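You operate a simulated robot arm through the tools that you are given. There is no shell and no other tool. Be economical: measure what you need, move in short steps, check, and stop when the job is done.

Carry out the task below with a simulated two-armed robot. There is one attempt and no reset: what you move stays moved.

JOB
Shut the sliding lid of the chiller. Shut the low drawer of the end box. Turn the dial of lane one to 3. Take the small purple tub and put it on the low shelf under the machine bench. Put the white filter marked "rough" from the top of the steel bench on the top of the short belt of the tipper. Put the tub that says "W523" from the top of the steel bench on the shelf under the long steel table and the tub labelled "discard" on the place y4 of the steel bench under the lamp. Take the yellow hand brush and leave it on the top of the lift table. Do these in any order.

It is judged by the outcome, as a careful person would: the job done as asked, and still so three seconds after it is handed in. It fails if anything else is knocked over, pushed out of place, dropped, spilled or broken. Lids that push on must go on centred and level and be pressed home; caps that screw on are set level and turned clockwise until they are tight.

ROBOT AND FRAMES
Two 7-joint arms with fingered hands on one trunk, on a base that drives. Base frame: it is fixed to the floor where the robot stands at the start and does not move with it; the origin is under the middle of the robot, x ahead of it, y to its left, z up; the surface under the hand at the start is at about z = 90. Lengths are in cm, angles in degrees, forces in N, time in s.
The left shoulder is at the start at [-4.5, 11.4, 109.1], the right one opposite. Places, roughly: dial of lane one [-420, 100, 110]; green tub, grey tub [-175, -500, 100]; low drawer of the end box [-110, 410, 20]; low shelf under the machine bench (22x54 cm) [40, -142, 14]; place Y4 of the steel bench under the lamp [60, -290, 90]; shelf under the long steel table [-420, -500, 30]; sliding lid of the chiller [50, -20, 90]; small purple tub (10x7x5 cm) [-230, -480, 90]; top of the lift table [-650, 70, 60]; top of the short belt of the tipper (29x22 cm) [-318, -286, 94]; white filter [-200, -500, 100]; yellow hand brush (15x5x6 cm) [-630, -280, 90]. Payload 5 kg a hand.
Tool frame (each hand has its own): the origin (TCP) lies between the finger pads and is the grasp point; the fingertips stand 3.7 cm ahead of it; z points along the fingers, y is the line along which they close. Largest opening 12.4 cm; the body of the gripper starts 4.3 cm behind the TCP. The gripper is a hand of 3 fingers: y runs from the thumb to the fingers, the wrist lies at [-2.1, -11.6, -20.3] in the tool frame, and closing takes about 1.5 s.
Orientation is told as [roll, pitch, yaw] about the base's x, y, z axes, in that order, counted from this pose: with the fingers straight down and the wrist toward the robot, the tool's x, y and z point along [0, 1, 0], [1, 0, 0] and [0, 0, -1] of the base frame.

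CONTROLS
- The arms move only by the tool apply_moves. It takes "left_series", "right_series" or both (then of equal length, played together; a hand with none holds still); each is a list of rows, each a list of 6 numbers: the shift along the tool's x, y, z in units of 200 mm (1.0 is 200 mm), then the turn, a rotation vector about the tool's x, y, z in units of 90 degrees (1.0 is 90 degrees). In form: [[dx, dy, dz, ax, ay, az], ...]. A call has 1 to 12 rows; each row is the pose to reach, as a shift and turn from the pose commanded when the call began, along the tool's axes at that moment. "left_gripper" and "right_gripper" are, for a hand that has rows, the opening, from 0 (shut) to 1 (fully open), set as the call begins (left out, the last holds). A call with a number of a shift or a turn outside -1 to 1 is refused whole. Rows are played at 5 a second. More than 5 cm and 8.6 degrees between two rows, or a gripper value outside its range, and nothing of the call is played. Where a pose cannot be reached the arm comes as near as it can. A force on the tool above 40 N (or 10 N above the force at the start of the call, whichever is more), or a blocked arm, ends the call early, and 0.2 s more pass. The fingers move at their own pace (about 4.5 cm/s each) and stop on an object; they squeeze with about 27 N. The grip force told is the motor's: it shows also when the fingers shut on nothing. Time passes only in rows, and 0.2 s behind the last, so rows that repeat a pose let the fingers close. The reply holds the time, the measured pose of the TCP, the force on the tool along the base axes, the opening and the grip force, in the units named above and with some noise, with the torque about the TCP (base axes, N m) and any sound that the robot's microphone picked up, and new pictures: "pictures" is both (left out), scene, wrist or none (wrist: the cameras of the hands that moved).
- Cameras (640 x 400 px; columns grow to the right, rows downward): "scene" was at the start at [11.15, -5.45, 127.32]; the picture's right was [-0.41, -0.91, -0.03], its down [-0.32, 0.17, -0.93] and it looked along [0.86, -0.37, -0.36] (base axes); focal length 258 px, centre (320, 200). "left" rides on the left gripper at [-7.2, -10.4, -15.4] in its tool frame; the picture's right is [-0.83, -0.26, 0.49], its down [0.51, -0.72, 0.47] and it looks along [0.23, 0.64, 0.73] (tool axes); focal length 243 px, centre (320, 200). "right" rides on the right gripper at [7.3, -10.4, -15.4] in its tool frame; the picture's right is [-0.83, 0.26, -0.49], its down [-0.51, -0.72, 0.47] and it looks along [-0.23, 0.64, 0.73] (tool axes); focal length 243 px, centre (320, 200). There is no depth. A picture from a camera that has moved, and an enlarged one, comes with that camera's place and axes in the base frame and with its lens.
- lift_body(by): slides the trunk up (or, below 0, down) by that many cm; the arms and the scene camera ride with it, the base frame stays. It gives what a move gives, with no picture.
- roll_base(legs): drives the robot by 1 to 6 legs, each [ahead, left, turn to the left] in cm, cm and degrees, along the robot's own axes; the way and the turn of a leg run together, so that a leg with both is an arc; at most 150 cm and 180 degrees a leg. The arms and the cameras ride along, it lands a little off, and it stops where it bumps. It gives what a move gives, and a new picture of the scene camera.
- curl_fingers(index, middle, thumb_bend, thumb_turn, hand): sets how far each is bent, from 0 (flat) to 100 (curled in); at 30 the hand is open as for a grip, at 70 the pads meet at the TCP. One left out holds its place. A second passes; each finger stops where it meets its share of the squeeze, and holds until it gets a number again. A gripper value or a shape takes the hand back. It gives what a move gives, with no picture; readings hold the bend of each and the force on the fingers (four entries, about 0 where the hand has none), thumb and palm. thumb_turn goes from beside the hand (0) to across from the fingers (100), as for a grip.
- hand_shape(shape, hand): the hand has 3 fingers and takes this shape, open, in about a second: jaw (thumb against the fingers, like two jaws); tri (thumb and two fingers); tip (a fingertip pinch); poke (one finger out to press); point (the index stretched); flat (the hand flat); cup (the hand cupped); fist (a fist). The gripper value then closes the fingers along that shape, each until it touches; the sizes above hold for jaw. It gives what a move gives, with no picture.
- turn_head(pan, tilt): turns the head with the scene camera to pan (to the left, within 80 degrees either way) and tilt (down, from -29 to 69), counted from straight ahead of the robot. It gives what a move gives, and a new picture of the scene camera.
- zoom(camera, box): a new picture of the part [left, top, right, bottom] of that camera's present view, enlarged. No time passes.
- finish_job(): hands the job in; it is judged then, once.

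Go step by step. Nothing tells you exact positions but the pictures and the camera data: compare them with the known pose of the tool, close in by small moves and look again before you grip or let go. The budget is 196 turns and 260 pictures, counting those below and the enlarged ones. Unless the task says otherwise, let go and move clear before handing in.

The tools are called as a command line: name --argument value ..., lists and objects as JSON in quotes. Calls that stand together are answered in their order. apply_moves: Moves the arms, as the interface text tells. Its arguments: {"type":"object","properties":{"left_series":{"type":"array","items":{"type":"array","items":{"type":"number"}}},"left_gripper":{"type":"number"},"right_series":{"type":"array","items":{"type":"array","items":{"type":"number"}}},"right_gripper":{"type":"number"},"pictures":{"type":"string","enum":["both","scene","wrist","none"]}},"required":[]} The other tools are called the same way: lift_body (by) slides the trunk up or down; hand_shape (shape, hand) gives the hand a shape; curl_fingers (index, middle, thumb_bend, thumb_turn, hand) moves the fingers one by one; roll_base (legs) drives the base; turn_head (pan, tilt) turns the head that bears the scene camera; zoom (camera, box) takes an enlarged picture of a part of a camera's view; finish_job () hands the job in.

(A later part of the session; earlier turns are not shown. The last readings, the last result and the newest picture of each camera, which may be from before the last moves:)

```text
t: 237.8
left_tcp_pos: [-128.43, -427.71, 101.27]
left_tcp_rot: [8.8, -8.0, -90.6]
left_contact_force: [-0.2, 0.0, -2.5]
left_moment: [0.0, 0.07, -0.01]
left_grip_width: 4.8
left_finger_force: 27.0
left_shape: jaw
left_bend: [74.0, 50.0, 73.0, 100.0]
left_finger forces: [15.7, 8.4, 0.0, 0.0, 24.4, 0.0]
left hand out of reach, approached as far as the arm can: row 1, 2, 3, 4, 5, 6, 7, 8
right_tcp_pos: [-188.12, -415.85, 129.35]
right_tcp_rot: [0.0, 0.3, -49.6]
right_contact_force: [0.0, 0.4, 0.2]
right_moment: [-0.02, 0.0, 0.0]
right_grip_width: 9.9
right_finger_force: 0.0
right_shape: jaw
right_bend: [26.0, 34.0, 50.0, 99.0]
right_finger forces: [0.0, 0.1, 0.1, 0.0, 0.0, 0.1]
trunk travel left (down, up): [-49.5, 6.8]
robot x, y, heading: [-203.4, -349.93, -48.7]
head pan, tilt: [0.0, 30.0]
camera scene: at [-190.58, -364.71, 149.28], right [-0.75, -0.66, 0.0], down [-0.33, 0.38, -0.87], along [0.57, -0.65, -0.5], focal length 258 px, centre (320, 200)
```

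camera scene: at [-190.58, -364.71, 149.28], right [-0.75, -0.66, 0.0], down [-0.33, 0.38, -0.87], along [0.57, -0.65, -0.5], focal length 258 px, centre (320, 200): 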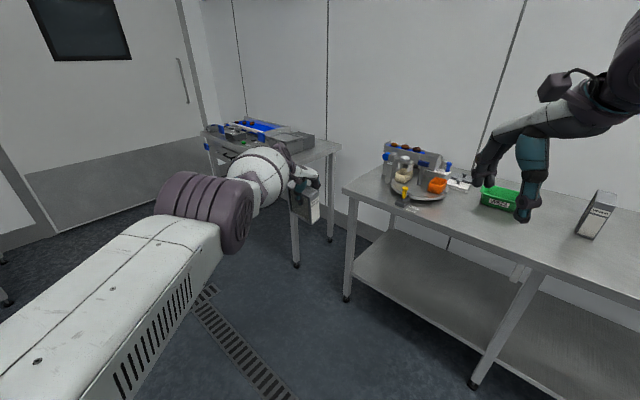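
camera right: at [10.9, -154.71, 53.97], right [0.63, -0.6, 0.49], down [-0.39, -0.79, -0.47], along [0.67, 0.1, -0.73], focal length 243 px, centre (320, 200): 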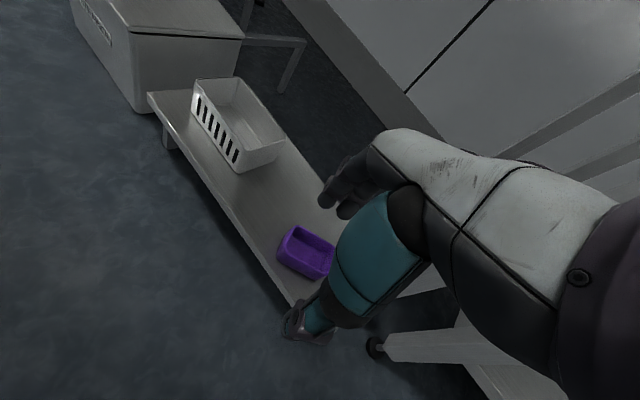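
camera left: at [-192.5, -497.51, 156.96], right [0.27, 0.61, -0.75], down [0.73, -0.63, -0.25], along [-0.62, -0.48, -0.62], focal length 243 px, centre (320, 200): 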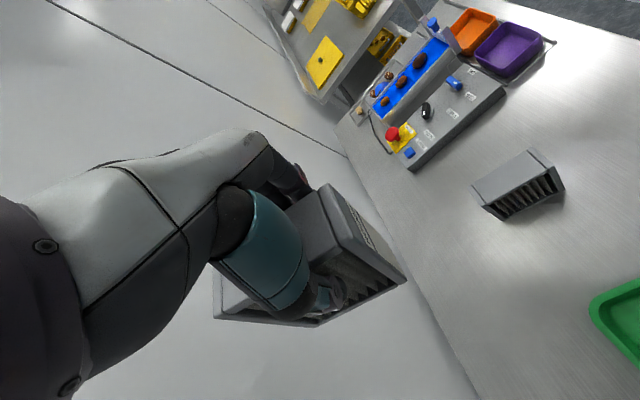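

The hand stays on the outer reach sphere. I'll now command the natural hand orientation together with the pull inward.

apply_moves --left_series '[[-0.04, -0.04, 0, 0.02, -0.02, -0.08], [-0.08, -0.08, 0, 0.04, -0.04, -0.16], [-0.12, -0.12, 0, 0.06, -0.06, -0.24], [-0.16, -0.16, 0, 0.08, -0.08, -0.32], [-0.22, -0.22, 0, 0.09, -0.098, -0.4], [-0.3, -0.3, 0, 0.09, -0.098, -0.46], [-0.4, -0.4, 0, 0.09, -0.098, -0.46], [-0.5, -0.5, 0, 0.09, -0.098, -0.46], [-0.5, -0.5, 0, 0.09, -0.098, -0.46]]' --pictures "scene"

```text
t: 239.8
left_tcp_pos: [-130.5, -428.92, 97.96]
left_tcp_rot: [-4.1, -1.4, -48.9]
left_contact_force: [-0.3, 0.2, -1.7]
left_moment: [0.0, -0.01, 0.0]
left_grip_width: 4.83
left_finger_force: 27.4
left_shape: jaw
left_bend: [74.0, 50.0, 73.0, 100.0]
left_finger forces: [15.7, 8.5, 0.1, 0.0, 24.4, 0.1]
left hand out of reach, approached as far as the arm can: row 1, 2, 3, 4, 5, 6, 7, 8, 9
right_tcp_pos: [-188.22, -415.91, 129.44]
right_tcp_rot: [0.0, 0.2, -49.7]
right_contact_force: [-0.4, 0.6, -0.2]
right_moment: [0.0, -0.01, 0.01]
right_grip_width: 9.89
right_finger_force: 0.1
right_shape: jaw
right_bend: [26.0, 34.0, 50.0, 99.0]
right_finger forces: [0.0, 0.1, 0.1, 0.0, 0.0, 0.1]
trunk travel left (down, up): [-49.5, 6.8]
robot x, y, heading: [-203.24, -350.06, -48.9]
head pan, tilt: [0.0, 30.0]
camera scene: at [-190.66, -364.73, 149.28], right [-0.75, -0.66, 0.0], down [-0.33, 0.38, -0.87], along [0.57, -0.65, -0.5], focal length 258 px, centre (320, 200)
```

scene: 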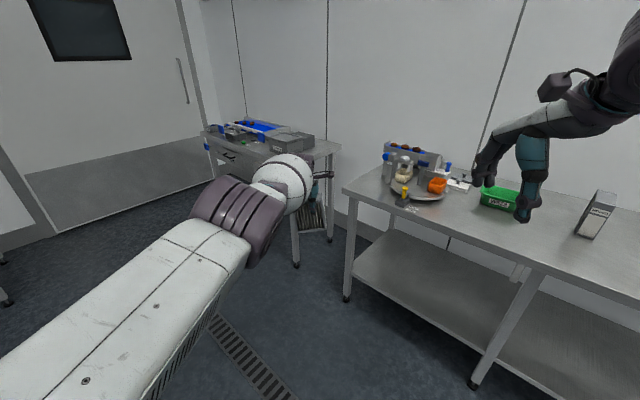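

I suspect that the elbow is pinned at its straight limit. I push outward first, then up and to the right, and only then inward.

apply_moves --left_series '[[0, 0.15, 0, 0, 0, 0], [0, 0.3, -0.1, 0, 0, 0], [-0.1, 0.4, -0.2, 0, 0, 0], [-0.2, 0.4, -0.35, 0, 0, 0], [-0.3, 0.4, -0.5, 0, 0, 0], [-0.4, 0.4, -0.65, 0, 0, 0], [-0.5, 0.4, -0.8, 0, 0, 0], [-0.5, 0.25, -0.8, 0, 0, 0], [-0.5, 0.05, -0.8, 0, 0, 0], [-0.5, -0.15, -0.8, 0, 0, 0], [-0.5, -0.35, -0.8, 0, 0, 0], [-0.5, -0.5, -0.8, 0, 0, 0]]' --pictures "scene"

```text
t: 242.4
left_tcp_pos: [-143.98, -427.55, 114.19]
left_tcp_rot: [-4.1, -1.4, -48.7]
left_contact_force: [-0.2, -0.7, -2.3]
left_moment: [-0.05, 0.01, 0.0]
left_grip_width: 4.79
left_finger_force: 27.1
left_shape: jaw
left_bend: [74.0, 50.0, 73.0, 100.0]
left_finger forces: [15.5, 8.5, 0.0, 0.0, 24.3, 0.0]
left hand out of reach, approached as far as the arm can: row 1, 2, 3, 4, 5, 6, 7, 8, 9
right_tcp_pos: [-188.17, -415.79, 129.39]
right_tcp_rot: [0.0, 0.2, -49.8]
right_contact_force: [0.2, 0.1, -0.7]
right_moment: [0.01, 0.01, 0.01]
right_grip_width: 9.92
right_finger_force: 0.0
right_shape: jaw
right_bend: [26.0, 34.0, 50.0, 99.0]
right_finger forces: [0.1, 0.1, 0.0, 0.1, 0.0, 0.1]
trunk travel left (down, up): [-49.5, 6.8]
robot x, y, heading: [-203.01, -350.23, -48.8]
head pan, tilt: [0.0, 30.0]
camera scene: at [-190.71, -364.59, 149.3], right [-0.75, -0.66, 0.0], down [-0.33, 0.38, -0.87], along [0.57, -0.65, -0.5], focal length 258 px, centre (320, 200)
```

scene: 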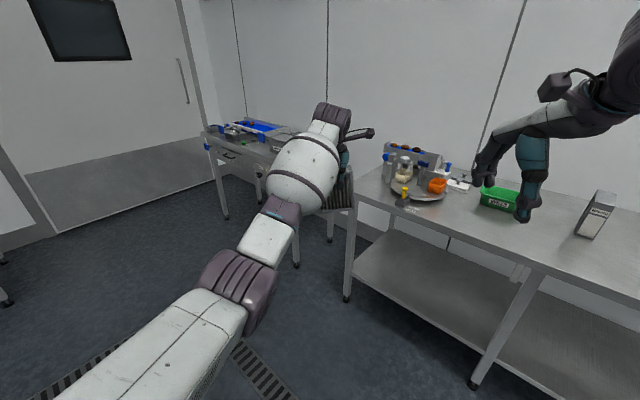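

Unlocked: the last rows were in reach. I now draw the filter in to the usual carrying place.

apply_moves --left_series '[[0.05, -0.15, -0.05, 0, 0, 0], [0.1, -0.3, -0.1, 0, 0, 0], [0.15, -0.45, -0.15, 0, 0, 0.01], [0.2, -0.6, -0.2, 0, 0.02, 0.02], [0.25, -0.75, -0.2, 0, 0.03, 0.02], [0.3, -0.9, -0.2, 0, 0.04, 0.02], [0.35, -1.0, -0.2, 0, 0.045, 0.02], [0.35, -1.0, -0.2, 0, 0.045, 0.02]]'

```text
t: 244.2
left_tcp_pos: [-151.95, -407.62, 117.24]
left_tcp_rot: [0.0, -1.5, -50.6]
left_contact_force: [0.8, -0.2, -2.3]
left_moment: [-0.02, 0.02, -0.01]
left_grip_width: 4.78
left_finger_force: 27.4
left_shape: jaw
left_bend: [74.0, 50.0, 73.0, 100.0]
left_finger forces: [15.5, 8.5, 0.0, 0.0, 23.9, 0.0]
right_tcp_pos: [-188.13, -415.96, 129.47]
right_tcp_rot: [0.0, 0.2, -49.6]
right_contact_force: [-0.3, 0.0, -0.5]
right_moment: [0.0, 0.0, -0.01]
right_grip_width: 9.9
right_finger_force: 0.0
right_shape: jaw
right_bend: [26.0, 34.0, 50.0, 99.0]
right_finger forces: [0.0, 0.0, 0.0, 0.1, 0.0, 0.0]
trunk travel left (down, up): [-49.5, 6.8]
robot x, y, heading: [-203.37, -350.13, -48.5]
head pan, tilt: [0.0, 30.0]
camera scene: at [-190.65, -364.74, 149.28], right [-0.75, -0.66, 0.0], down [-0.33, 0.38, -0.87], along [0.57, -0.65, -0.5], focal length 258 px, centre (320, 200)
camera left: at [-164.39, -403.91, 132.35], right [-0.8, -0.33, -0.5], down [-0.06, 0.87, -0.49], along [0.6, -0.36, -0.72], focal length 243 px, centre (320, 200)
```

scene: 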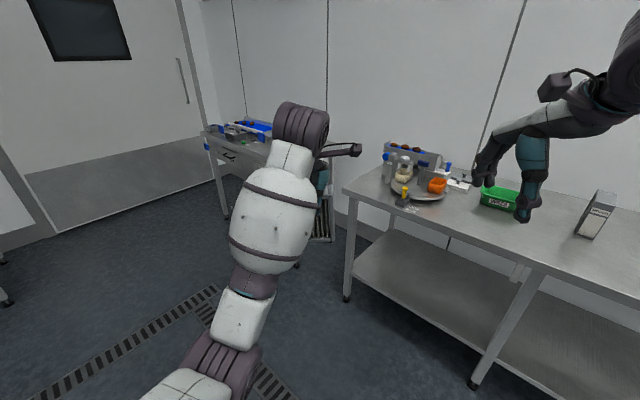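
left: 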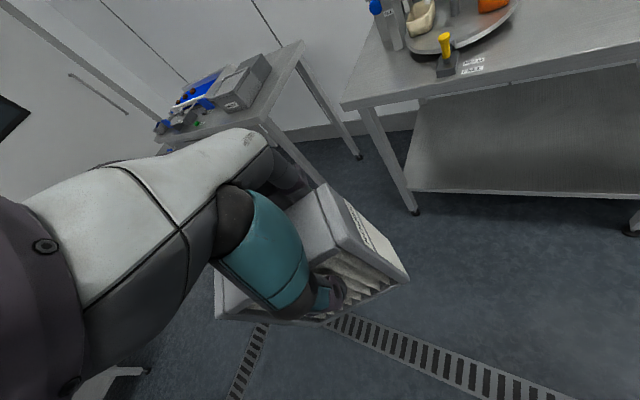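

The filter is firmly held. I raise it, turn back to the bench and line the right hand up with the green tub.

apply_moves --left_series '[[0, -0.05, -0.2, 0, 0, 0], [0, -0.1, -0.4, 0, 0, 0], [0, -0.15, -0.55, 0, 0, 0], [0, -0.2, -0.65, 0, 0, 0], [0, -0.2, -0.65, 0, 0, 0]]' --right_gripper 1 --right_series '[[0, 0, 0.1, 0, 0, 0], [0, 0, 0.2, 0, 0, 0], [0, 0, 0.3, 0, 0, 0], [0, 0, 0.4, 0, 0, 0], [0, 0, 0.4, 0, 0, 0]]' --pictures "none"

roll_base --legs '[[0, 0, -41.5], [35, 0, 0], [0, 43, 0]]'

```text
t: 245.4
left_tcp_pos: [-154.76, -404.05, 130.46]
left_tcp_rot: [0.0, -1.5, -50.7]
left_contact_force: [0.2, 0.0, -1.8]
left_moment: [-0.02, 0.05, 0.03]
left_grip_width: 4.76
left_finger_force: 27.2
left_shape: jaw
left_bend: [74.0, 50.0, 73.0, 100.0]
left_finger forces: [15.5, 9.4, 0.0, 0.0, 25.2, 0.0]
right_tcp_pos: [-187.88, -415.68, 121.1]
right_tcp_rot: [0.0, 0.1, -49.8]
right_contact_force: [-0.1, 0.1, -0.2]
right_moment: [-0.01, -0.01, 0.01]
right_grip_width: 12.37
right_finger_force: 0.1
right_shape: jaw
right_bend: [30.0, 30.0, 30.0, 98.0]
right_finger forces: [0.0, 0.0, 0.1, 0.1, 0.1, 0.1]
trunk travel left (down, up): [-49.5, 6.8]
robot x, y, heading: [-203.5, -349.99, -49.2]
head pan, tilt: [0.0, 30.0]
```

```text
t: 253.5
left_tcp_pos: [-162.58, -459.67, 130.5]
left_tcp_rot: [0.0, -1.5, -93.0]
left_contact_force: [0.3, -0.3, -2.3]
left_moment: [-0.01, 0.04, -0.01]
left_grip_width: 4.76
left_finger_force: 27.2
left_shape: jaw
left_bend: [74.0, 50.0, 73.0, 100.0]
left_finger forces: [15.2, 8.7, 0.0, 0.0, 24.0, 0.1]
right_tcp_pos: [-194.95, -445.91, 121.29]
right_tcp_rot: [0.0, 0.2, -92.1]
right_contact_force: [-0.1, 0.4, -0.1]
right_moment: [-0.02, 0.01, 0.02]
right_grip_width: 12.36
right_finger_force: 0.1
right_shape: jaw
right_bend: [30.0, 30.0, 30.0, 98.0]
right_finger forces: [0.0, 0.0, 0.0, 0.0, 0.0, 0.0]
trunk travel left (down, up): [-49.5, 6.8]
robot x, y, heading: [-162.41, -386.94, -90.9]
head pan, tilt: [0.0, 30.0]
camera scene: at [-162.48, -406.42, 149.28], right [-1.0, 0.02, 0.0], down [0.01, 0.5, -0.87], along [-0.02, -0.87, -0.5], focal length 258 px, centre (320, 200)
```

scene: 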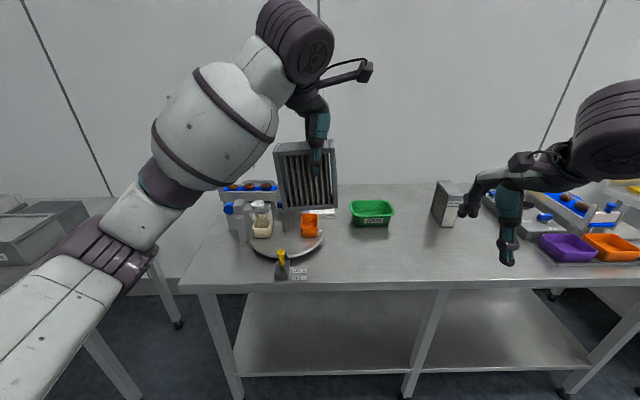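

Green tub: centre ≈[-184,-489.5], near wall at y≈-482.5. I drive in 18 cm and bring the right hand over its near wall.

roll_base --legs '[[18, 0, 1]]'

apply_moves --right_series '[[0.1, 0.12, 0, 0, 0, 0], [0.2, 0.24, 0.05, 0, 0, 0], [0.3, 0.36, 0.1, 0, 0, 0], [0.4, 0.5, 0.2, 0, 0, 0], [0.47, 0.62, 0.3, 0, 0, 0], [0.52, 0.74, 0.4, 0, 0, 0], [0.52, 0.84, 0.5, 0, 0, 0], [0.52, 0.9, 0.6, 0, 0, 0], [0.52, 0.9, 0.6, 0, 0, 0]]'

```text
t: 255.0
left_tcp_pos: [-161.77, -477.02, 130.71]
left_tcp_rot: [0.0, -1.6, -92.3]
left_contact_force: [-0.5, 0.7, -0.4]
left_moment: [-0.03, 0.02, 0.02]
left_grip_width: 4.77
left_finger_force: 27.6
left_shape: jaw
left_bend: [74.0, 50.0, 73.0, 100.0]
left_finger forces: [15.2, 8.7, 0.0, 0.1, 24.2, 0.1]
right_tcp_pos: [-194.35, -463.68, 121.41]
right_tcp_rot: [0.0, 0.0, -91.2]
right_contact_force: [0.4, 1.0, -0.3]
right_moment: [-0.04, -0.05, 0.0]
right_grip_width: 12.36
right_finger_force: 0.0
right_shape: jaw
right_bend: [30.0, 30.0, 30.0, 98.0]
right_finger forces: [0.0, 0.0, 0.1, 0.1, 0.0, 0.0]
trunk travel left (down, up): [-49.5, 6.8]
robot x, y, heading: [-162.14, -405.22, -90.4]
head pan, tilt: [0.0, 30.0]
camera scene: at [-162.37, -423.73, 149.38], right [-1.0, 0.01, 0.0], down [0.0, 0.5, -0.87], along [-0.01, -0.87, -0.5], focal length 258 px, centre (320, 200)
```

scene: 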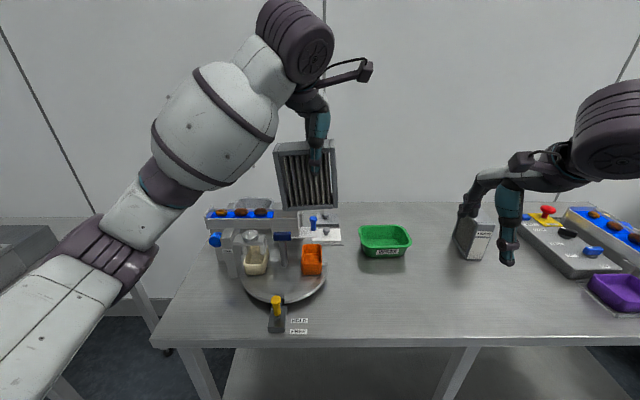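

```text
t: 257.0
left_tcp_pos: [-161.67, -477.49, 130.56]
left_tcp_rot: [0.1, -1.5, -92.2]
left_contact_force: [-0.2, -0.2, -1.5]
left_moment: [-0.01, 0.02, -0.02]
left_grip_width: 4.77
left_finger_force: 26.8
left_shape: jaw
left_bend: [74.0, 50.0, 73.0, 100.0]
left_finger forces: [15.2, 8.7, 0.0, 0.0, 24.1, 0.1]
right_tcp_pos: [-184.23, -482.33, 109.21]
right_tcp_rot: [0.0, 0.3, -91.3]
right_contact_force: [-0.4, 0.3, 0.1]
right_moment: [-0.01, 0.01, 0.0]
right_grip_width: 12.37
right_finger_force: 0.0
right_shape: jaw
right_bend: [30.0, 30.0, 30.0, 98.0]
right_finger forces: [0.0, 0.0, 0.0, 0.0, 0.1, 0.1]
trunk travel left (down, up): [-49.5, 6.8]
robot x, y, heading: [-162.35, -404.9, -90.4]
head pan, tilt: [0.0, 30.0]
camera scene: at [-162.37, -424.13, 149.3], right [-1.0, 0.01, 0.0], down [0.0, 0.5, -0.87], along [-0.01, -0.87, -0.5], focal length 258 px, centre (320, 200)
camera right: at [-176.8, -472.23, 124.66], right [-0.84, -0.24, 0.49], down [-0.49, 0.73, -0.47], along [-0.25, -0.63, -0.73], focal length 243 px, centre (320, 200)
```

scene: 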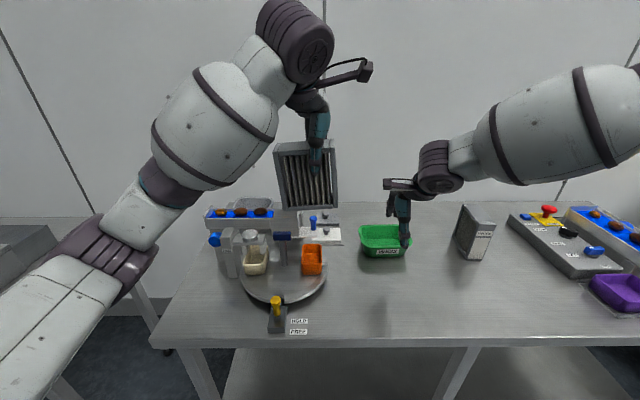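
right: 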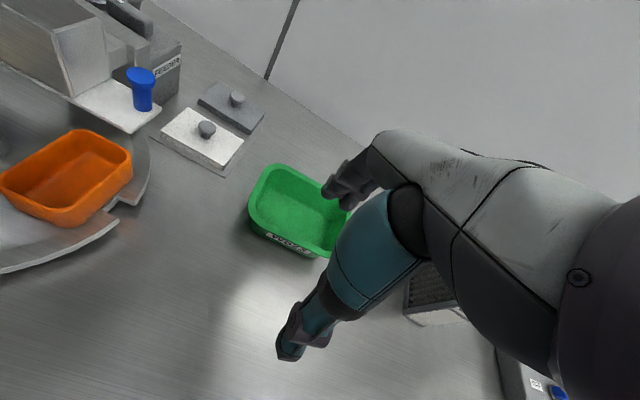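

The near wall is at y≈-486, so I move 3.7 cm further forward and lower over the wall.

apply_moves --right_series '[[0, 0.1, 0, 0, 0, 0], [0, 0.19, 0.05, 0, 0, 0], [0, 0.19, 0.2, 0, 0, 0], [0, 0.19, 0.35, 0, 0, 0], [0, 0.19, 0.48, 0, 0, 0], [0, 0.19, 0.58, 0, 0, 0], [0, 0.19, 0.58, 0, 0, 0]]'

```text
t: 258.6
left_tcp_pos: [-161.74, -477.46, 130.59]
left_tcp_rot: [0.1, -1.6, -92.3]
left_contact_force: [0.3, 0.1, -1.9]
left_moment: [-0.01, 0.03, 0.0]
left_grip_width: 4.77
left_finger_force: 27.4
left_shape: jaw
left_bend: [74.0, 50.0, 73.0, 100.0]
left_finger forces: [15.2, 8.8, 0.0, 0.1, 24.1, 0.0]
right_tcp_pos: [-184.44, -486.08, 97.52]
right_tcp_rot: [0.1, 0.2, -91.3]
right_contact_force: [0.3, -0.2, 0.8]
right_moment: [0.01, 0.01, 0.0]
right_grip_width: 12.39
right_finger_force: 0.0
right_shape: jaw
right_bend: [30.0, 30.0, 30.0, 98.0]
right_finger forces: [0.1, 0.1, 0.0, 0.0, 0.1, 0.0]
trunk travel left (down, up): [-49.5, 6.8]
robot x, y, heading: [-162.28, -404.66, -90.4]
head pan, tilt: [0.0, 30.0]
camera scene: at [-162.36, -424.17, 149.3], right [-1.0, 0.01, 0.0], down [0.0, 0.5, -0.87], along [-0.01, -0.87, -0.5], focal length 258 px, centre (320, 200)
camera right: at [-177.01, -475.83, 113.01], right [-0.84, -0.24, 0.49], down [-0.49, 0.73, -0.47], along [-0.25, -0.63, -0.73], focal length 243 px, centre (320, 200)
```

scene: 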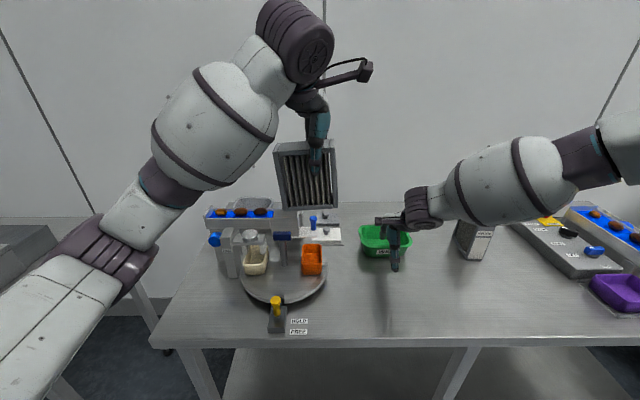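
right: 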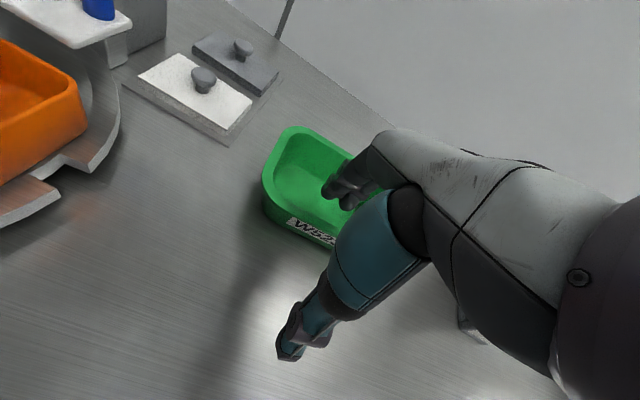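

The fingers are inside and the thumb is outside. Closing, then lifting.

apply_moves --right_series '[[0, 0, 0, 0, 0, 0], [0, 0, 0, 0, 0, 0], [0, 0, 0, 0, 0, 0], [0, 0, 0, 0, 0, 0], [0, 0, 0, 0, 0, 0], [0, 0, 0, 0, 0, 0], [0, 0, 0, 0, 0, 0], [0, 0, 0, 0, 0, 0], [0, 0, 0, 0, 0, 0]]' --right_gripper 0 --pictures "none"

apply_moves --right_series '[[0, 0, -0.1, 0, 0, 0], [0, 0, -0.2, 0, 0, 0], [0, 0, -0.3, 0, 0, 0], [0, 0, -0.4, 0, 0, 0], [0, 0, -0.5, 0, 0, 0], [0, 0, -0.5, 0, 0, 0]]'

```text
t: 260.6
left_tcp_pos: [-161.77, -477.43, 130.62]
left_tcp_rot: [0.1, -1.6, -92.2]
left_contact_force: [0.7, -0.5, -1.6]
left_moment: [-0.03, 0.04, -0.01]
left_grip_width: 4.77
left_finger_force: 26.6
left_shape: jaw
left_bend: [74.0, 50.0, 73.0, 100.0]
left_finger forces: [15.3, 8.7, 0.2, 0.0, 24.1, 0.0]
right_tcp_pos: [-184.35, -485.94, 97.67]
right_tcp_rot: [0.0, 0.2, -91.3]
right_contact_force: [0.0, -0.2, 2.2]
right_moment: [0.02, 0.02, 0.04]
right_grip_width: 0.0
right_finger_force: 27.3
right_shape: jaw
right_bend: [70.0, 70.0, 57.0, 100.0]
right_finger forces: [0.1, 0.1, 0.0, 0.0, 0.1, 0.0]
trunk travel left (down, up): [-49.5, 6.8]
robot x, y, heading: [-162.04, -404.83, -90.5]
head pan, tilt: [0.0, 30.0]
```

```text
t: 262.0
left_tcp_pos: [-161.88, -477.44, 130.48]
left_tcp_rot: [0.0, -1.6, -92.2]
left_contact_force: [-0.2, 0.2, -1.2]
left_moment: [0.0, 0.03, 0.01]
left_grip_width: 4.75
left_finger_force: 26.6
left_shape: jaw
left_bend: [74.0, 50.0, 73.0, 100.0]
left_finger forces: [15.3, 8.7, 0.0, 0.0, 24.1, 0.0]
right_tcp_pos: [-184.51, -485.95, 107.37]
right_tcp_rot: [0.0, 0.1, -91.3]
right_contact_force: [-0.1, 0.5, -0.3]
right_moment: [0.03, 0.02, -0.02]
right_grip_width: 0.0
right_finger_force: 27.1
right_shape: jaw
right_bend: [70.0, 70.0, 57.0, 100.0]
right_finger forces: [0.1, 0.0, 0.0, 0.1, 0.1, 0.0]
trunk travel left (down, up): [-49.5, 6.8]
robot x, y, heading: [-162.18, -405.0, -90.4]
head pan, tilt: [0.0, 30.0]
camera scene: at [-162.39, -424.25, 149.27], right [-1.0, 0.01, 0.0], down [0.0, 0.5, -0.87], along [-0.01, -0.87, -0.5], focal length 258 px, centre (320, 200)
camera right: at [-177.07, -475.78, 122.78], right [-0.84, -0.25, 0.49], down [-0.49, 0.73, -0.47], along [-0.25, -0.63, -0.73], focal length 243 px, centre (320, 200)
```

scene: 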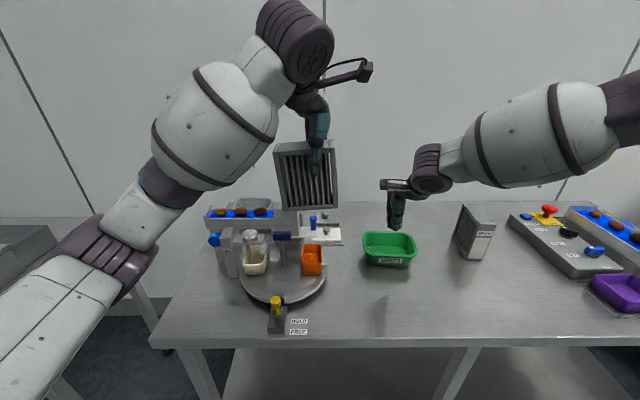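
right: 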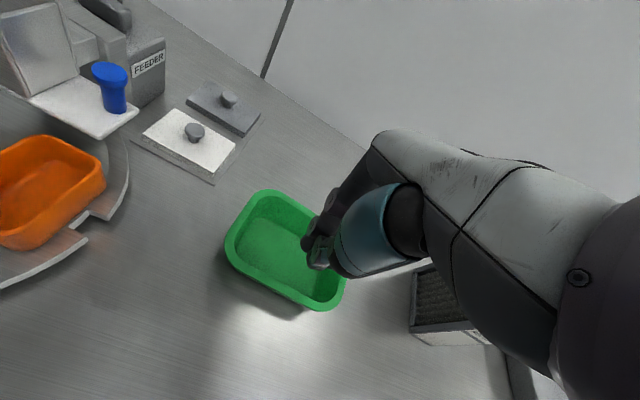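

The grip missed: the fingers closed above the rim, and the tub shifted about 2 cm toward me without harm. I open the hand, re-aim at the wall (y≈-484.8) and go 2.5 cm lower.

apply_moves --right_series '[[0, 0, 0, 0, 0, 0], [0, 0.03, 0, 0, 0, 0], [0, 0.03, 0, 0, 0, 0], [0, 0.03, 0, 0, 0, 0], [0, 0.03, 0, 0, 0, 0], [0, 0.03, 0, 0, 0, 0], [0, 0.03, 0, 0, 0, 0], [0, 0.03, 0, 0, 0, 0]]' --right_gripper 1 --pictures "wrist"

zoom --camera "scene" --box '[330, 180, 460, 290]'

```text
t: 263.8
left_tcp_pos: [-161.75, -477.46, 130.49]
left_tcp_rot: [0.0, -1.5, -92.2]
left_contact_force: [-0.5, -0.1, -2.2]
left_moment: [0.0, 0.07, 0.0]
left_grip_width: 4.76
left_finger_force: 27.0
left_shape: jaw
left_bend: [74.0, 50.0, 73.0, 100.0]
left_finger forces: [15.3, 8.9, 0.0, 0.1, 24.1, 0.0]
right_tcp_pos: [-184.35, -486.63, 107.59]
right_tcp_rot: [0.1, 0.2, -91.4]
right_contact_force: [-0.8, 0.4, -0.7]
right_moment: [0.0, 0.02, 0.0]
right_grip_width: 12.35
right_finger_force: 0.0
right_shape: jaw
right_bend: [30.0, 30.0, 30.0, 98.0]
right_finger forces: [0.0, 0.0, 0.0, 0.0, 0.0, 0.0]
trunk travel left (down, up): [-49.5, 6.8]
robot x, y, heading: [-161.94, -404.65, -90.0]
head pan, tilt: [0.0, 30.0]
camera right: at [-176.99, -476.45, 122.97], right [-0.84, -0.24, 0.49], down [-0.49, 0.73, -0.47], along [-0.25, -0.63, -0.73], focal length 243 px, centre (320, 200)
```

right: 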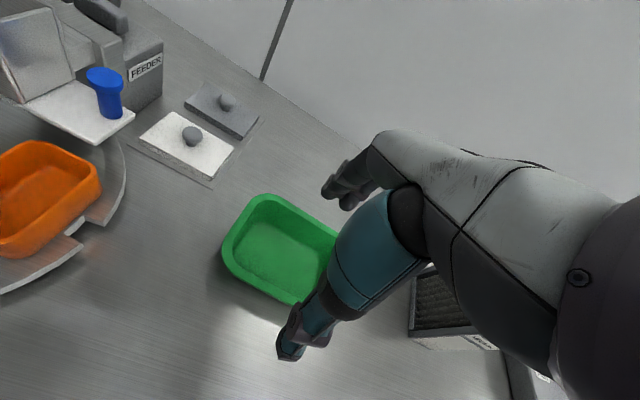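

```text
3.64 times, centred on (395, 235) of scene
camera zoom: at [-162.38, -424.21, 149.28], right [-1.0, 0.01, 0.0], down [0.0, 0.5, -0.87], along [-0.01, -0.87, -0.5], focal length 939 px, centre (47, 73)
```

zoom: 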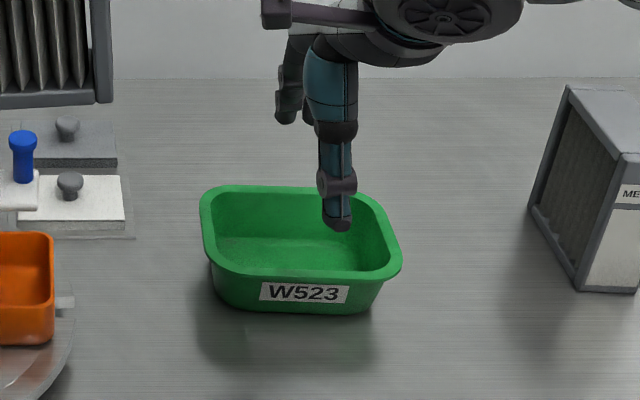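

The rim is at z≈95.6 and the near wall at y≈-484. I lower to z≈95 with the wall between thumb and fingers.

apply_moves --right_series '[[0, -0.13, 0.05, 0, 0, 0], [0, -0.13, 0.2, 0, 0, 0], [0, -0.13, 0.35, 0, 0, 0], [0, -0.13, 0.48, 0, 0, 0], [0, -0.13, 0.57, 0, 0, 0], [0, -0.13, 0.63, 0, 0, 0], [0, -0.13, 0.63, 0, 0, 0]]'

zoom --camera "scene" --box '[330, 180, 460, 290]'

```text
t: 265.4
left_tcp_pos: [-161.8, -477.56, 130.54]
left_tcp_rot: [0.1, -1.5, -92.3]
left_contact_force: [0.2, -0.4, -1.6]
left_moment: [-0.02, 0.03, 0.01]
left_grip_width: 4.74
left_finger_force: 26.8
left_shape: jaw
left_bend: [74.0, 50.0, 73.0, 100.0]
left_finger forces: [15.4, 8.8, 0.1, 0.1, 24.1, 0.0]
right_tcp_pos: [-184.32, -484.08, 94.85]
right_tcp_rot: [0.0, 0.2, -91.4]
right_contact_force: [0.1, -0.2, 0.2]
right_moment: [-0.03, -0.02, -0.02]
right_grip_width: 12.37
right_finger_force: 0.1
right_shape: jaw
right_bend: [30.0, 30.0, 30.0, 98.0]
right_finger forces: [0.0, 0.0, 0.0, 0.0, 0.0, 0.1]
trunk travel left (down, up): [-49.5, 6.8]
robot x, y, heading: [-161.88, -404.48, -90.3]
head pan, tilt: [0.0, 30.0]
camera scene: at [-162.37, -424.17, 149.3], right [-1.0, 0.01, 0.0], down [0.0, 0.5, -0.87], along [-0.01, -0.87, -0.5], focal length 258 px, centre (320, 200)
camera right: at [-176.86, -473.94, 110.39], right [-0.84, -0.24, 0.49], down [-0.49, 0.73, -0.47], along [-0.25, -0.63, -0.73], focal length 243 px, centre (320, 200)
```

scene: 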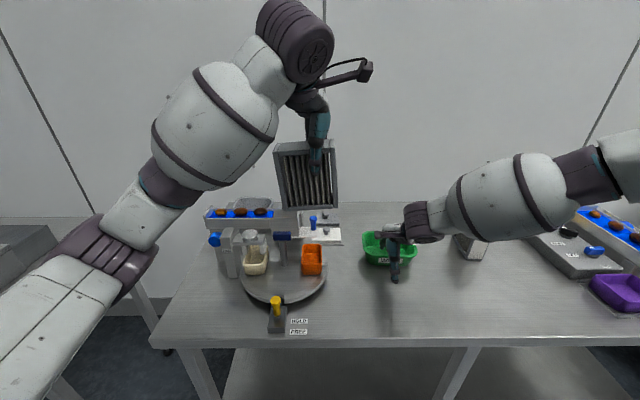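
right: 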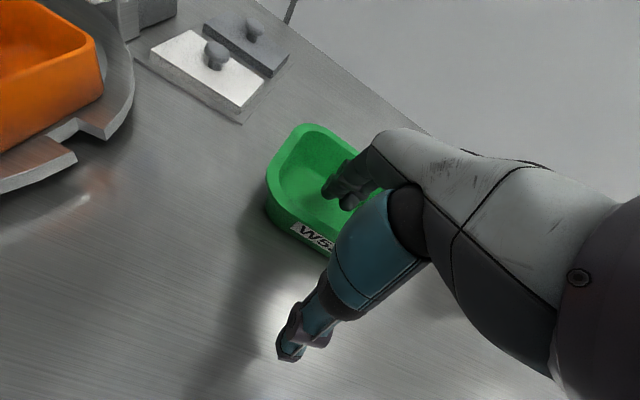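

```text
3.64 times, centred on (395, 235) of scene
camera zoom: at [-162.37, -424.17, 149.3], right [-1.0, 0.01, 0.0], down [0.0, 0.5, -0.87], along [-0.01, -0.87, -0.5], focal length 939 px, centre (47, 73)
```

zoom: 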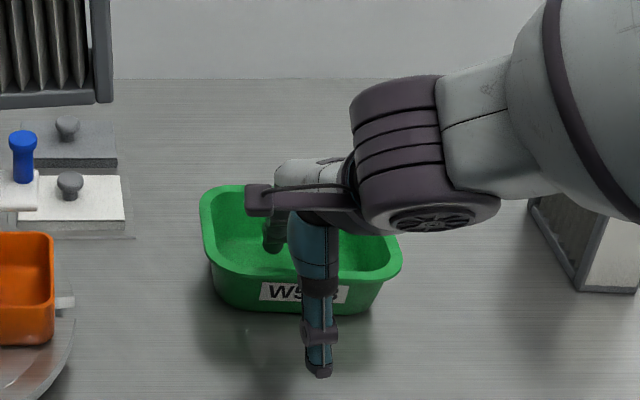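

Thumb clearly outside, fingers inside. Closing now.

apply_moves --right_series '[[0, 0, 0, 0, 0, 0], [0, 0, 0, 0, 0, 0], [0, 0, 0, 0, 0, 0], [0, 0, 0, 0, 0, 0], [0, 0, 0, 0, 0, 0], [0, 0, 0, 0, 0, 0], [0, 0, 0, 0, 0, 0], [0, 0, 0, 0, 0, 0], [0, 0, 0, 0, 0, 0]]' --right_gripper 0 --pictures "wrist"

```text
t: 267.4
left_tcp_pos: [-161.85, -477.5, 130.47]
left_tcp_rot: [0.1, -1.5, -92.2]
left_contact_force: [0.5, 0.4, -2.5]
left_moment: [0.03, 0.03, 0.04]
left_grip_width: 4.77
left_finger_force: 26.7
left_shape: jaw
left_bend: [74.0, 50.0, 73.0, 100.0]
left_finger forces: [15.3, 8.8, 0.1, 0.1, 24.1, 0.1]
right_tcp_pos: [-184.22, -484.07, 94.97]
right_tcp_rot: [0.0, 0.2, -91.3]
right_contact_force: [0.4, -0.4, -1.3]
right_moment: [-0.08, 0.01, 0.0]
right_grip_width: 0.0
right_finger_force: 26.7
right_shape: jaw
right_bend: [70.0, 70.0, 70.0, 100.0]
right_finger forces: [15.8, 8.2, 0.1, 0.0, 23.7, 0.0]
trunk travel left (down, up): [-49.5, 6.8]
robot x, y, heading: [-162.2, -405.13, -90.4]
head pan, tilt: [0.0, 30.0]
camera right: at [-176.87, -473.96, 110.37], right [-0.84, -0.24, 0.49], down [-0.49, 0.73, -0.47], along [-0.25, -0.63, -0.73], focal length 243 px, centre (320, 200)
```

right: 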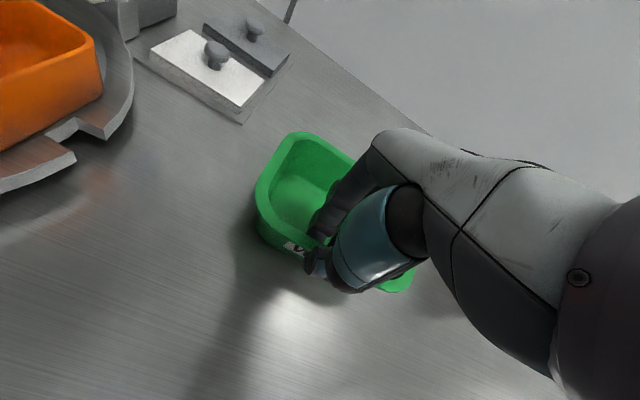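

Now it's pinched on the wall (15.8/8.2/23.7 N). I lift it and check.

apply_moves --right_series '[[0, 0, -0.1, 0, 0, 0], [0, 0, -0.25, 0, 0, 0], [0, 0, -0.4, 0, 0, 0], [0, 0, -0.55, 0, 0, 0], [0, 0, -0.7, 0, 0, 0], [0, -0.1, -0.85, 0, 0, 0], [0, -0.2, -0.9, 0, 0, 0], [0, -0.35, -0.95, 0, 0, 0], [0, -0.35, -0.95, 0, 0, 0]]'

```text
t: 269.4
left_tcp_pos: [-161.76, -477.44, 130.52]
left_tcp_rot: [0.0, -1.5, -92.1]
left_contact_force: [0.0, -0.1, -1.1]
left_moment: [-0.01, 0.03, 0.01]
left_grip_width: 4.76
left_finger_force: 26.6
left_shape: jaw
left_bend: [74.0, 50.0, 73.0, 100.0]
left_finger forces: [15.4, 8.7, 0.0, 0.1, 24.1, 0.0]
right_tcp_pos: [-184.29, -477.07, 113.75]
right_tcp_rot: [-0.1, 0.2, -91.3]
right_contact_force: [0.7, 1.0, -1.8]
right_moment: [0.06, -0.02, 0.03]
right_grip_width: 0.0
right_finger_force: 27.1
right_shape: jaw
right_bend: [70.0, 70.0, 71.0, 100.0]
right_finger forces: [16.8, 9.0, 0.1, 0.0, 25.6, 0.0]
trunk travel left (down, up): [-49.5, 6.8]
robot x, y, heading: [-162.19, -404.89, -90.5]
head pan, tilt: [0.0, 30.0]
camera scene: at [-162.37, -424.23, 149.27], right [-1.0, 0.01, 0.0], down [0.0, 0.5, -0.87], along [-0.01, -0.87, -0.5], focal length 258 px, centre (320, 200)
camera right: at [-176.89, -466.95, 129.17], right [-0.84, -0.25, 0.49], down [-0.49, 0.73, -0.47], along [-0.25, -0.63, -0.73], focal length 243 px, centre (320, 200)
```

scene: 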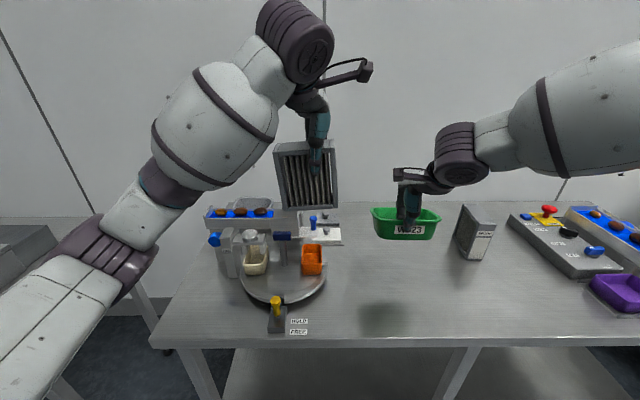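
right: 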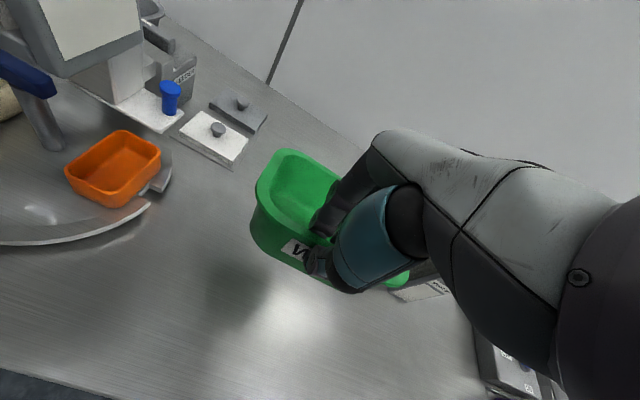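

Both are held. I back off to y≈-372 and look right, along the way to the long table and the tipper.

roll_base --legs '[[-32, 0, 0]]'

turn_head --pan -75 --tilt 20

```text
t: 271.6
left_tcp_pos: [-161.47, -445.8, 130.24]
left_tcp_rot: [0.1, -1.3, -92.1]
left_contact_force: [0.2, -1.0, -2.6]
left_moment: [0.03, 0.04, 0.0]
left_grip_width: 4.74
left_finger_force: 26.9
left_shape: jaw
left_bend: [74.0, 50.0, 73.0, 100.0]
left_finger forces: [15.3, 8.9, 0.0, 0.0, 24.1, 0.0]
right_tcp_pos: [-183.92, -445.42, 113.49]
right_tcp_rot: [0.0, 0.4, -91.1]
right_contact_force: [-0.7, -0.5, -1.9]
right_moment: [0.07, 0.02, 0.01]
right_grip_width: 0.0
right_finger_force: 26.9
right_shape: jaw
right_bend: [70.0, 70.0, 71.0, 100.0]
right_finger forces: [16.8, 9.0, 0.0, 0.0, 25.6, 0.0]
trunk travel left (down, up): [-49.5, 6.8]
robot x, y, heading: [-161.97, -373.12, -90.2]
head pan, tilt: [0.0, 30.0]
camera scene: at [-162.17, -392.61, 149.22], right [-1.0, 0.0, 0.0], down [0.0, 0.5, -0.86], along [0.0, -0.86, -0.5], focal length 258 px, centre (320, 200)
```

scene: 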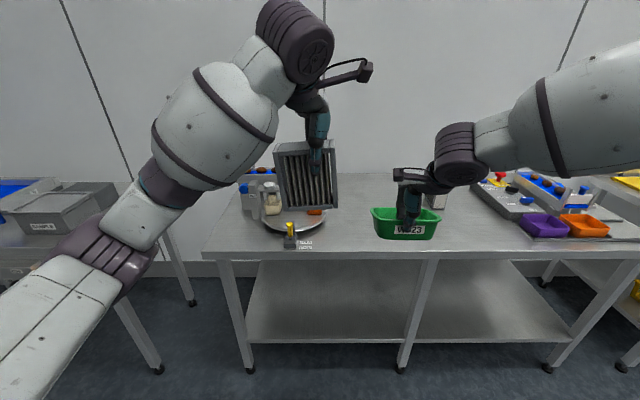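

```text
t: 273.0
left_tcp_pos: [-161.43, -445.58, 130.42]
left_tcp_rot: [0.0, -1.5, -92.2]
left_contact_force: [0.5, 0.0, -2.4]
left_moment: [0.01, 0.07, 0.03]
left_grip_width: 4.74
left_finger_force: 27.0
left_shape: jaw
left_bend: [74.0, 50.0, 73.0, 100.0]
left_finger forces: [15.2, 8.8, 0.0, 0.1, 24.1, 0.1]
right_tcp_pos: [-183.97, -445.18, 113.65]
right_tcp_rot: [0.0, 0.3, -91.1]
right_contact_force: [-0.3, -0.5, -1.5]
right_moment: [0.03, -0.01, -0.02]
right_grip_width: 0.0
right_finger_force: 26.9
right_shape: jaw
right_bend: [70.0, 70.0, 71.0, 100.0]
right_finger forces: [16.8, 8.9, 0.0, 0.0, 25.6, 0.0]
trunk travel left (down, up): [-49.5, 6.8]
robot x, y, heading: [-161.92, -372.66, -90.3]
head pan, tilt: [-75.0, 20.0]
camera scene: at [-171.14, -385.61, 150.89], right [-0.26, 0.97, 0.0], down [0.33, 0.09, -0.94], along [-0.91, -0.24, -0.34], focal length 258 px, centre (320, 200)
```

scene: 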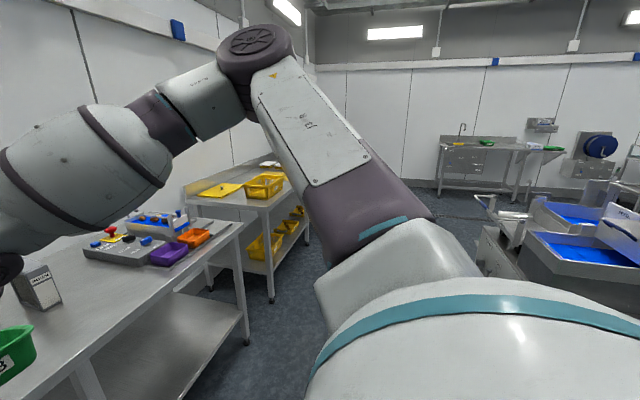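

The tipper with its blue belts stands to the right at about x -270…-350, y > -340. I slide right along the aisle at y≈-385 and look again.

roll_base --legs '[[12, 0, 0], [0, -75, 0]]'

turn_head --pan -80 --tilt 30

```text
t: 280.9
left_tcp_pos: [-237.07, -457.22, 130.51]
left_tcp_rot: [0.0, -1.5, -91.8]
left_contact_force: [0.8, -0.4, -1.7]
left_moment: [-0.01, 0.03, 0.02]
left_grip_width: 4.74
left_finger_force: 27.4
left_shape: jaw
left_bend: [74.0, 50.0, 73.0, 100.0]
left_finger forces: [15.3, 8.8, 0.0, 0.1, 24.1, 0.0]
right_tcp_pos: [-259.63, -457.01, 113.71]
right_tcp_rot: [-0.1, 0.1, -90.9]
right_contact_force: [0.2, 0.6, -1.7]
right_moment: [0.03, -0.01, 0.04]
right_grip_width: 0.0
right_finger_force: 27.0
right_shape: jaw
right_bend: [70.0, 70.0, 71.0, 100.0]
right_finger forces: [16.8, 9.0, 0.0, 0.1, 25.6, 0.0]
trunk travel left (down, up): [-49.5, 6.8]
robot x, y, heading: [-237.87, -384.24, -90.1]
head pan, tilt: [-75.0, 20.0]
camera scene: at [-247.05, -397.34, 150.89], right [-0.26, 0.97, 0.0], down [0.33, 0.09, -0.94], along [-0.91, -0.24, -0.34], focal length 258 px, centre (320, 200)
```

scene: 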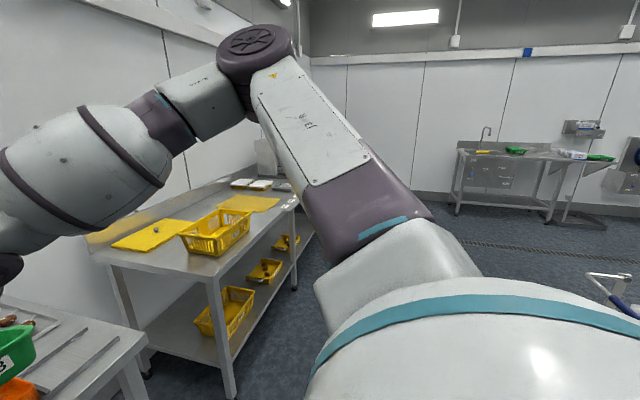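

```text
t: 281.6
left_tcp_pos: [-237.21, -457.16, 130.54]
left_tcp_rot: [0.1, -1.6, -91.7]
left_contact_force: [0.6, 0.5, -1.6]
left_moment: [-0.04, 0.06, 0.0]
left_grip_width: 4.73
left_finger_force: 27.1
left_shape: jaw
left_bend: [74.0, 50.0, 73.0, 100.0]
left_finger forces: [15.3, 8.8, 0.0, 0.0, 24.2, 0.0]
right_tcp_pos: [-259.64, -456.98, 113.7]
right_tcp_rot: [0.0, 0.1, -90.9]
right_contact_force: [0.1, -0.2, -1.0]
right_moment: [0.04, -0.01, 0.01]
right_grip_width: 0.03
right_finger_force: 27.1
right_shape: jaw
right_bend: [70.0, 70.0, 71.0, 100.0]
right_finger forces: [16.8, 8.9, 0.1, 0.1, 25.5, 0.1]
trunk travel left (down, up): [-49.5, 6.8]
robot x, y, heading: [-238.08, -384.7, -89.8]
head pan, tilt: [-80.0, 30.0]
camera scene: at [-247.01, -396.5, 149.29], right [-0.17, 0.98, 0.0], down [0.49, 0.09, -0.87], along [-0.85, -0.15, -0.5], focal length 258 px, centre (320, 200)
```

scene: 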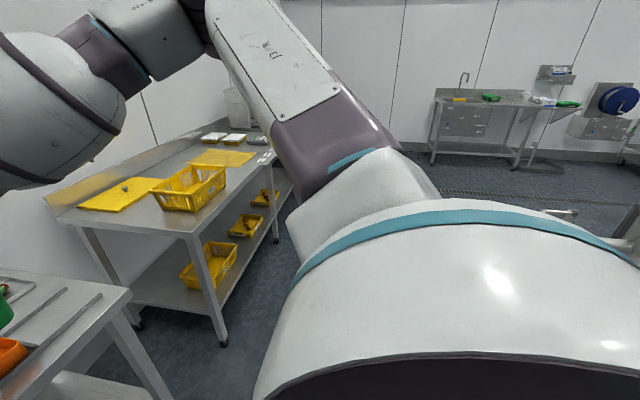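

The shelf under the first table already holds yellow baskets; I continue right slowly to see the long table.

roll_base --legs '[[4, 0, 0], [0, -140, 0]]'

turn_head --pan -25 --tilt 40

```text
t: 294.7
left_tcp_pos: [-377.93, -461.21, 130.46]
left_tcp_rot: [-0.1, -1.4, -91.6]
left_contact_force: [1.3, 0.3, -1.1]
left_moment: [-0.01, 0.03, 0.01]
left_grip_width: 4.79
left_finger_force: 26.9
left_shape: jaw
left_bend: [74.0, 50.0, 73.0, 100.0]
left_finger forces: [15.3, 8.8, 0.0, 0.1, 24.2, 0.0]
right_tcp_pos: [-400.48, -461.1, 113.8]
right_tcp_rot: [0.0, 0.2, -90.7]
right_contact_force: [0.2, -0.2, -1.5]
right_moment: [0.03, -0.02, 0.04]
right_grip_width: 0.0
right_finger_force: 26.6
right_shape: jaw
right_bend: [70.0, 70.0, 71.0, 100.0]
right_finger forces: [16.8, 9.1, 0.1, 0.0, 25.6, 0.0]
trunk travel left (down, up): [-49.5, 6.8]
robot x, y, heading: [-378.99, -388.91, -89.9]
head pan, tilt: [-80.0, 30.0]
camera scene: at [-387.87, -400.58, 149.28], right [-0.18, 0.98, 0.0], down [0.49, 0.09, -0.87], along [-0.85, -0.15, -0.5], focal length 258 px, centre (320, 200)
```

scene: 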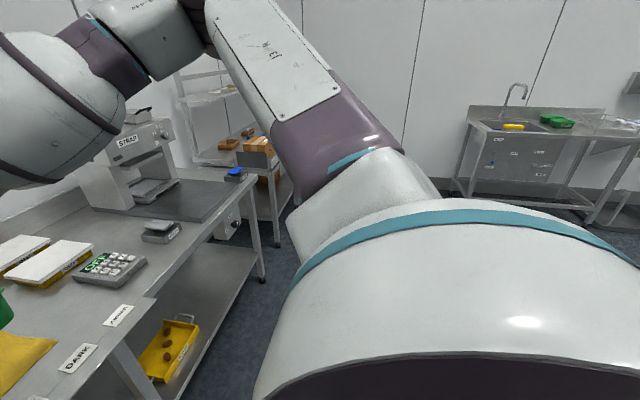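

```text
t: 295.9
left_tcp_pos: [-377.92, -461.39, 130.5]
left_tcp_rot: [0.0, -1.5, -91.8]
left_contact_force: [-0.1, 0.4, -2.1]
left_moment: [0.01, 0.02, -0.03]
left_grip_width: 4.76
left_finger_force: 26.9
left_shape: jaw
left_bend: [74.0, 50.0, 73.0, 100.0]
left_finger forces: [15.3, 8.8, 0.1, 0.1, 24.1, 0.0]
right_tcp_pos: [-400.41, -461.16, 113.81]
right_tcp_rot: [0.0, 0.3, -90.8]
right_contact_force: [-0.4, 0.6, -1.3]
right_moment: [0.04, 0.01, -0.01]
right_grip_width: 0.0
right_finger_force: 27.3
right_shape: jaw
right_bend: [70.0, 70.0, 71.0, 100.0]
right_finger forces: [16.7, 8.9, 0.0, 0.0, 25.6, 0.0]
trunk travel left (down, up): [-49.5, 6.8]
robot x, y, heading: [-378.76, -388.89, -89.8]
head pan, tilt: [-25.0, 40.0]
camera scene: at [-382.56, -406.7, 147.75], right [-0.91, 0.42, 0.0], down [0.27, 0.58, -0.77], along [-0.32, -0.69, -0.64], focal length 258 px, centre (320, 200)
```

scene: 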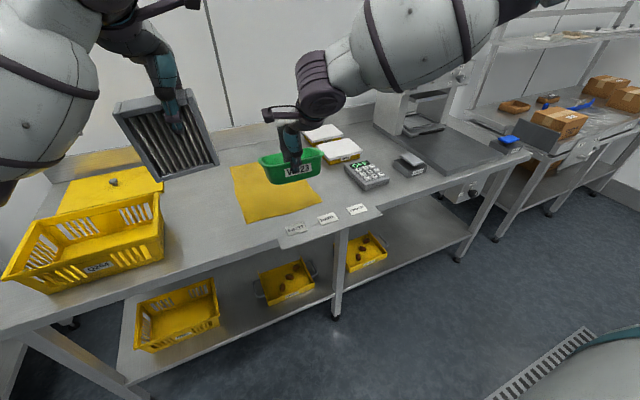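

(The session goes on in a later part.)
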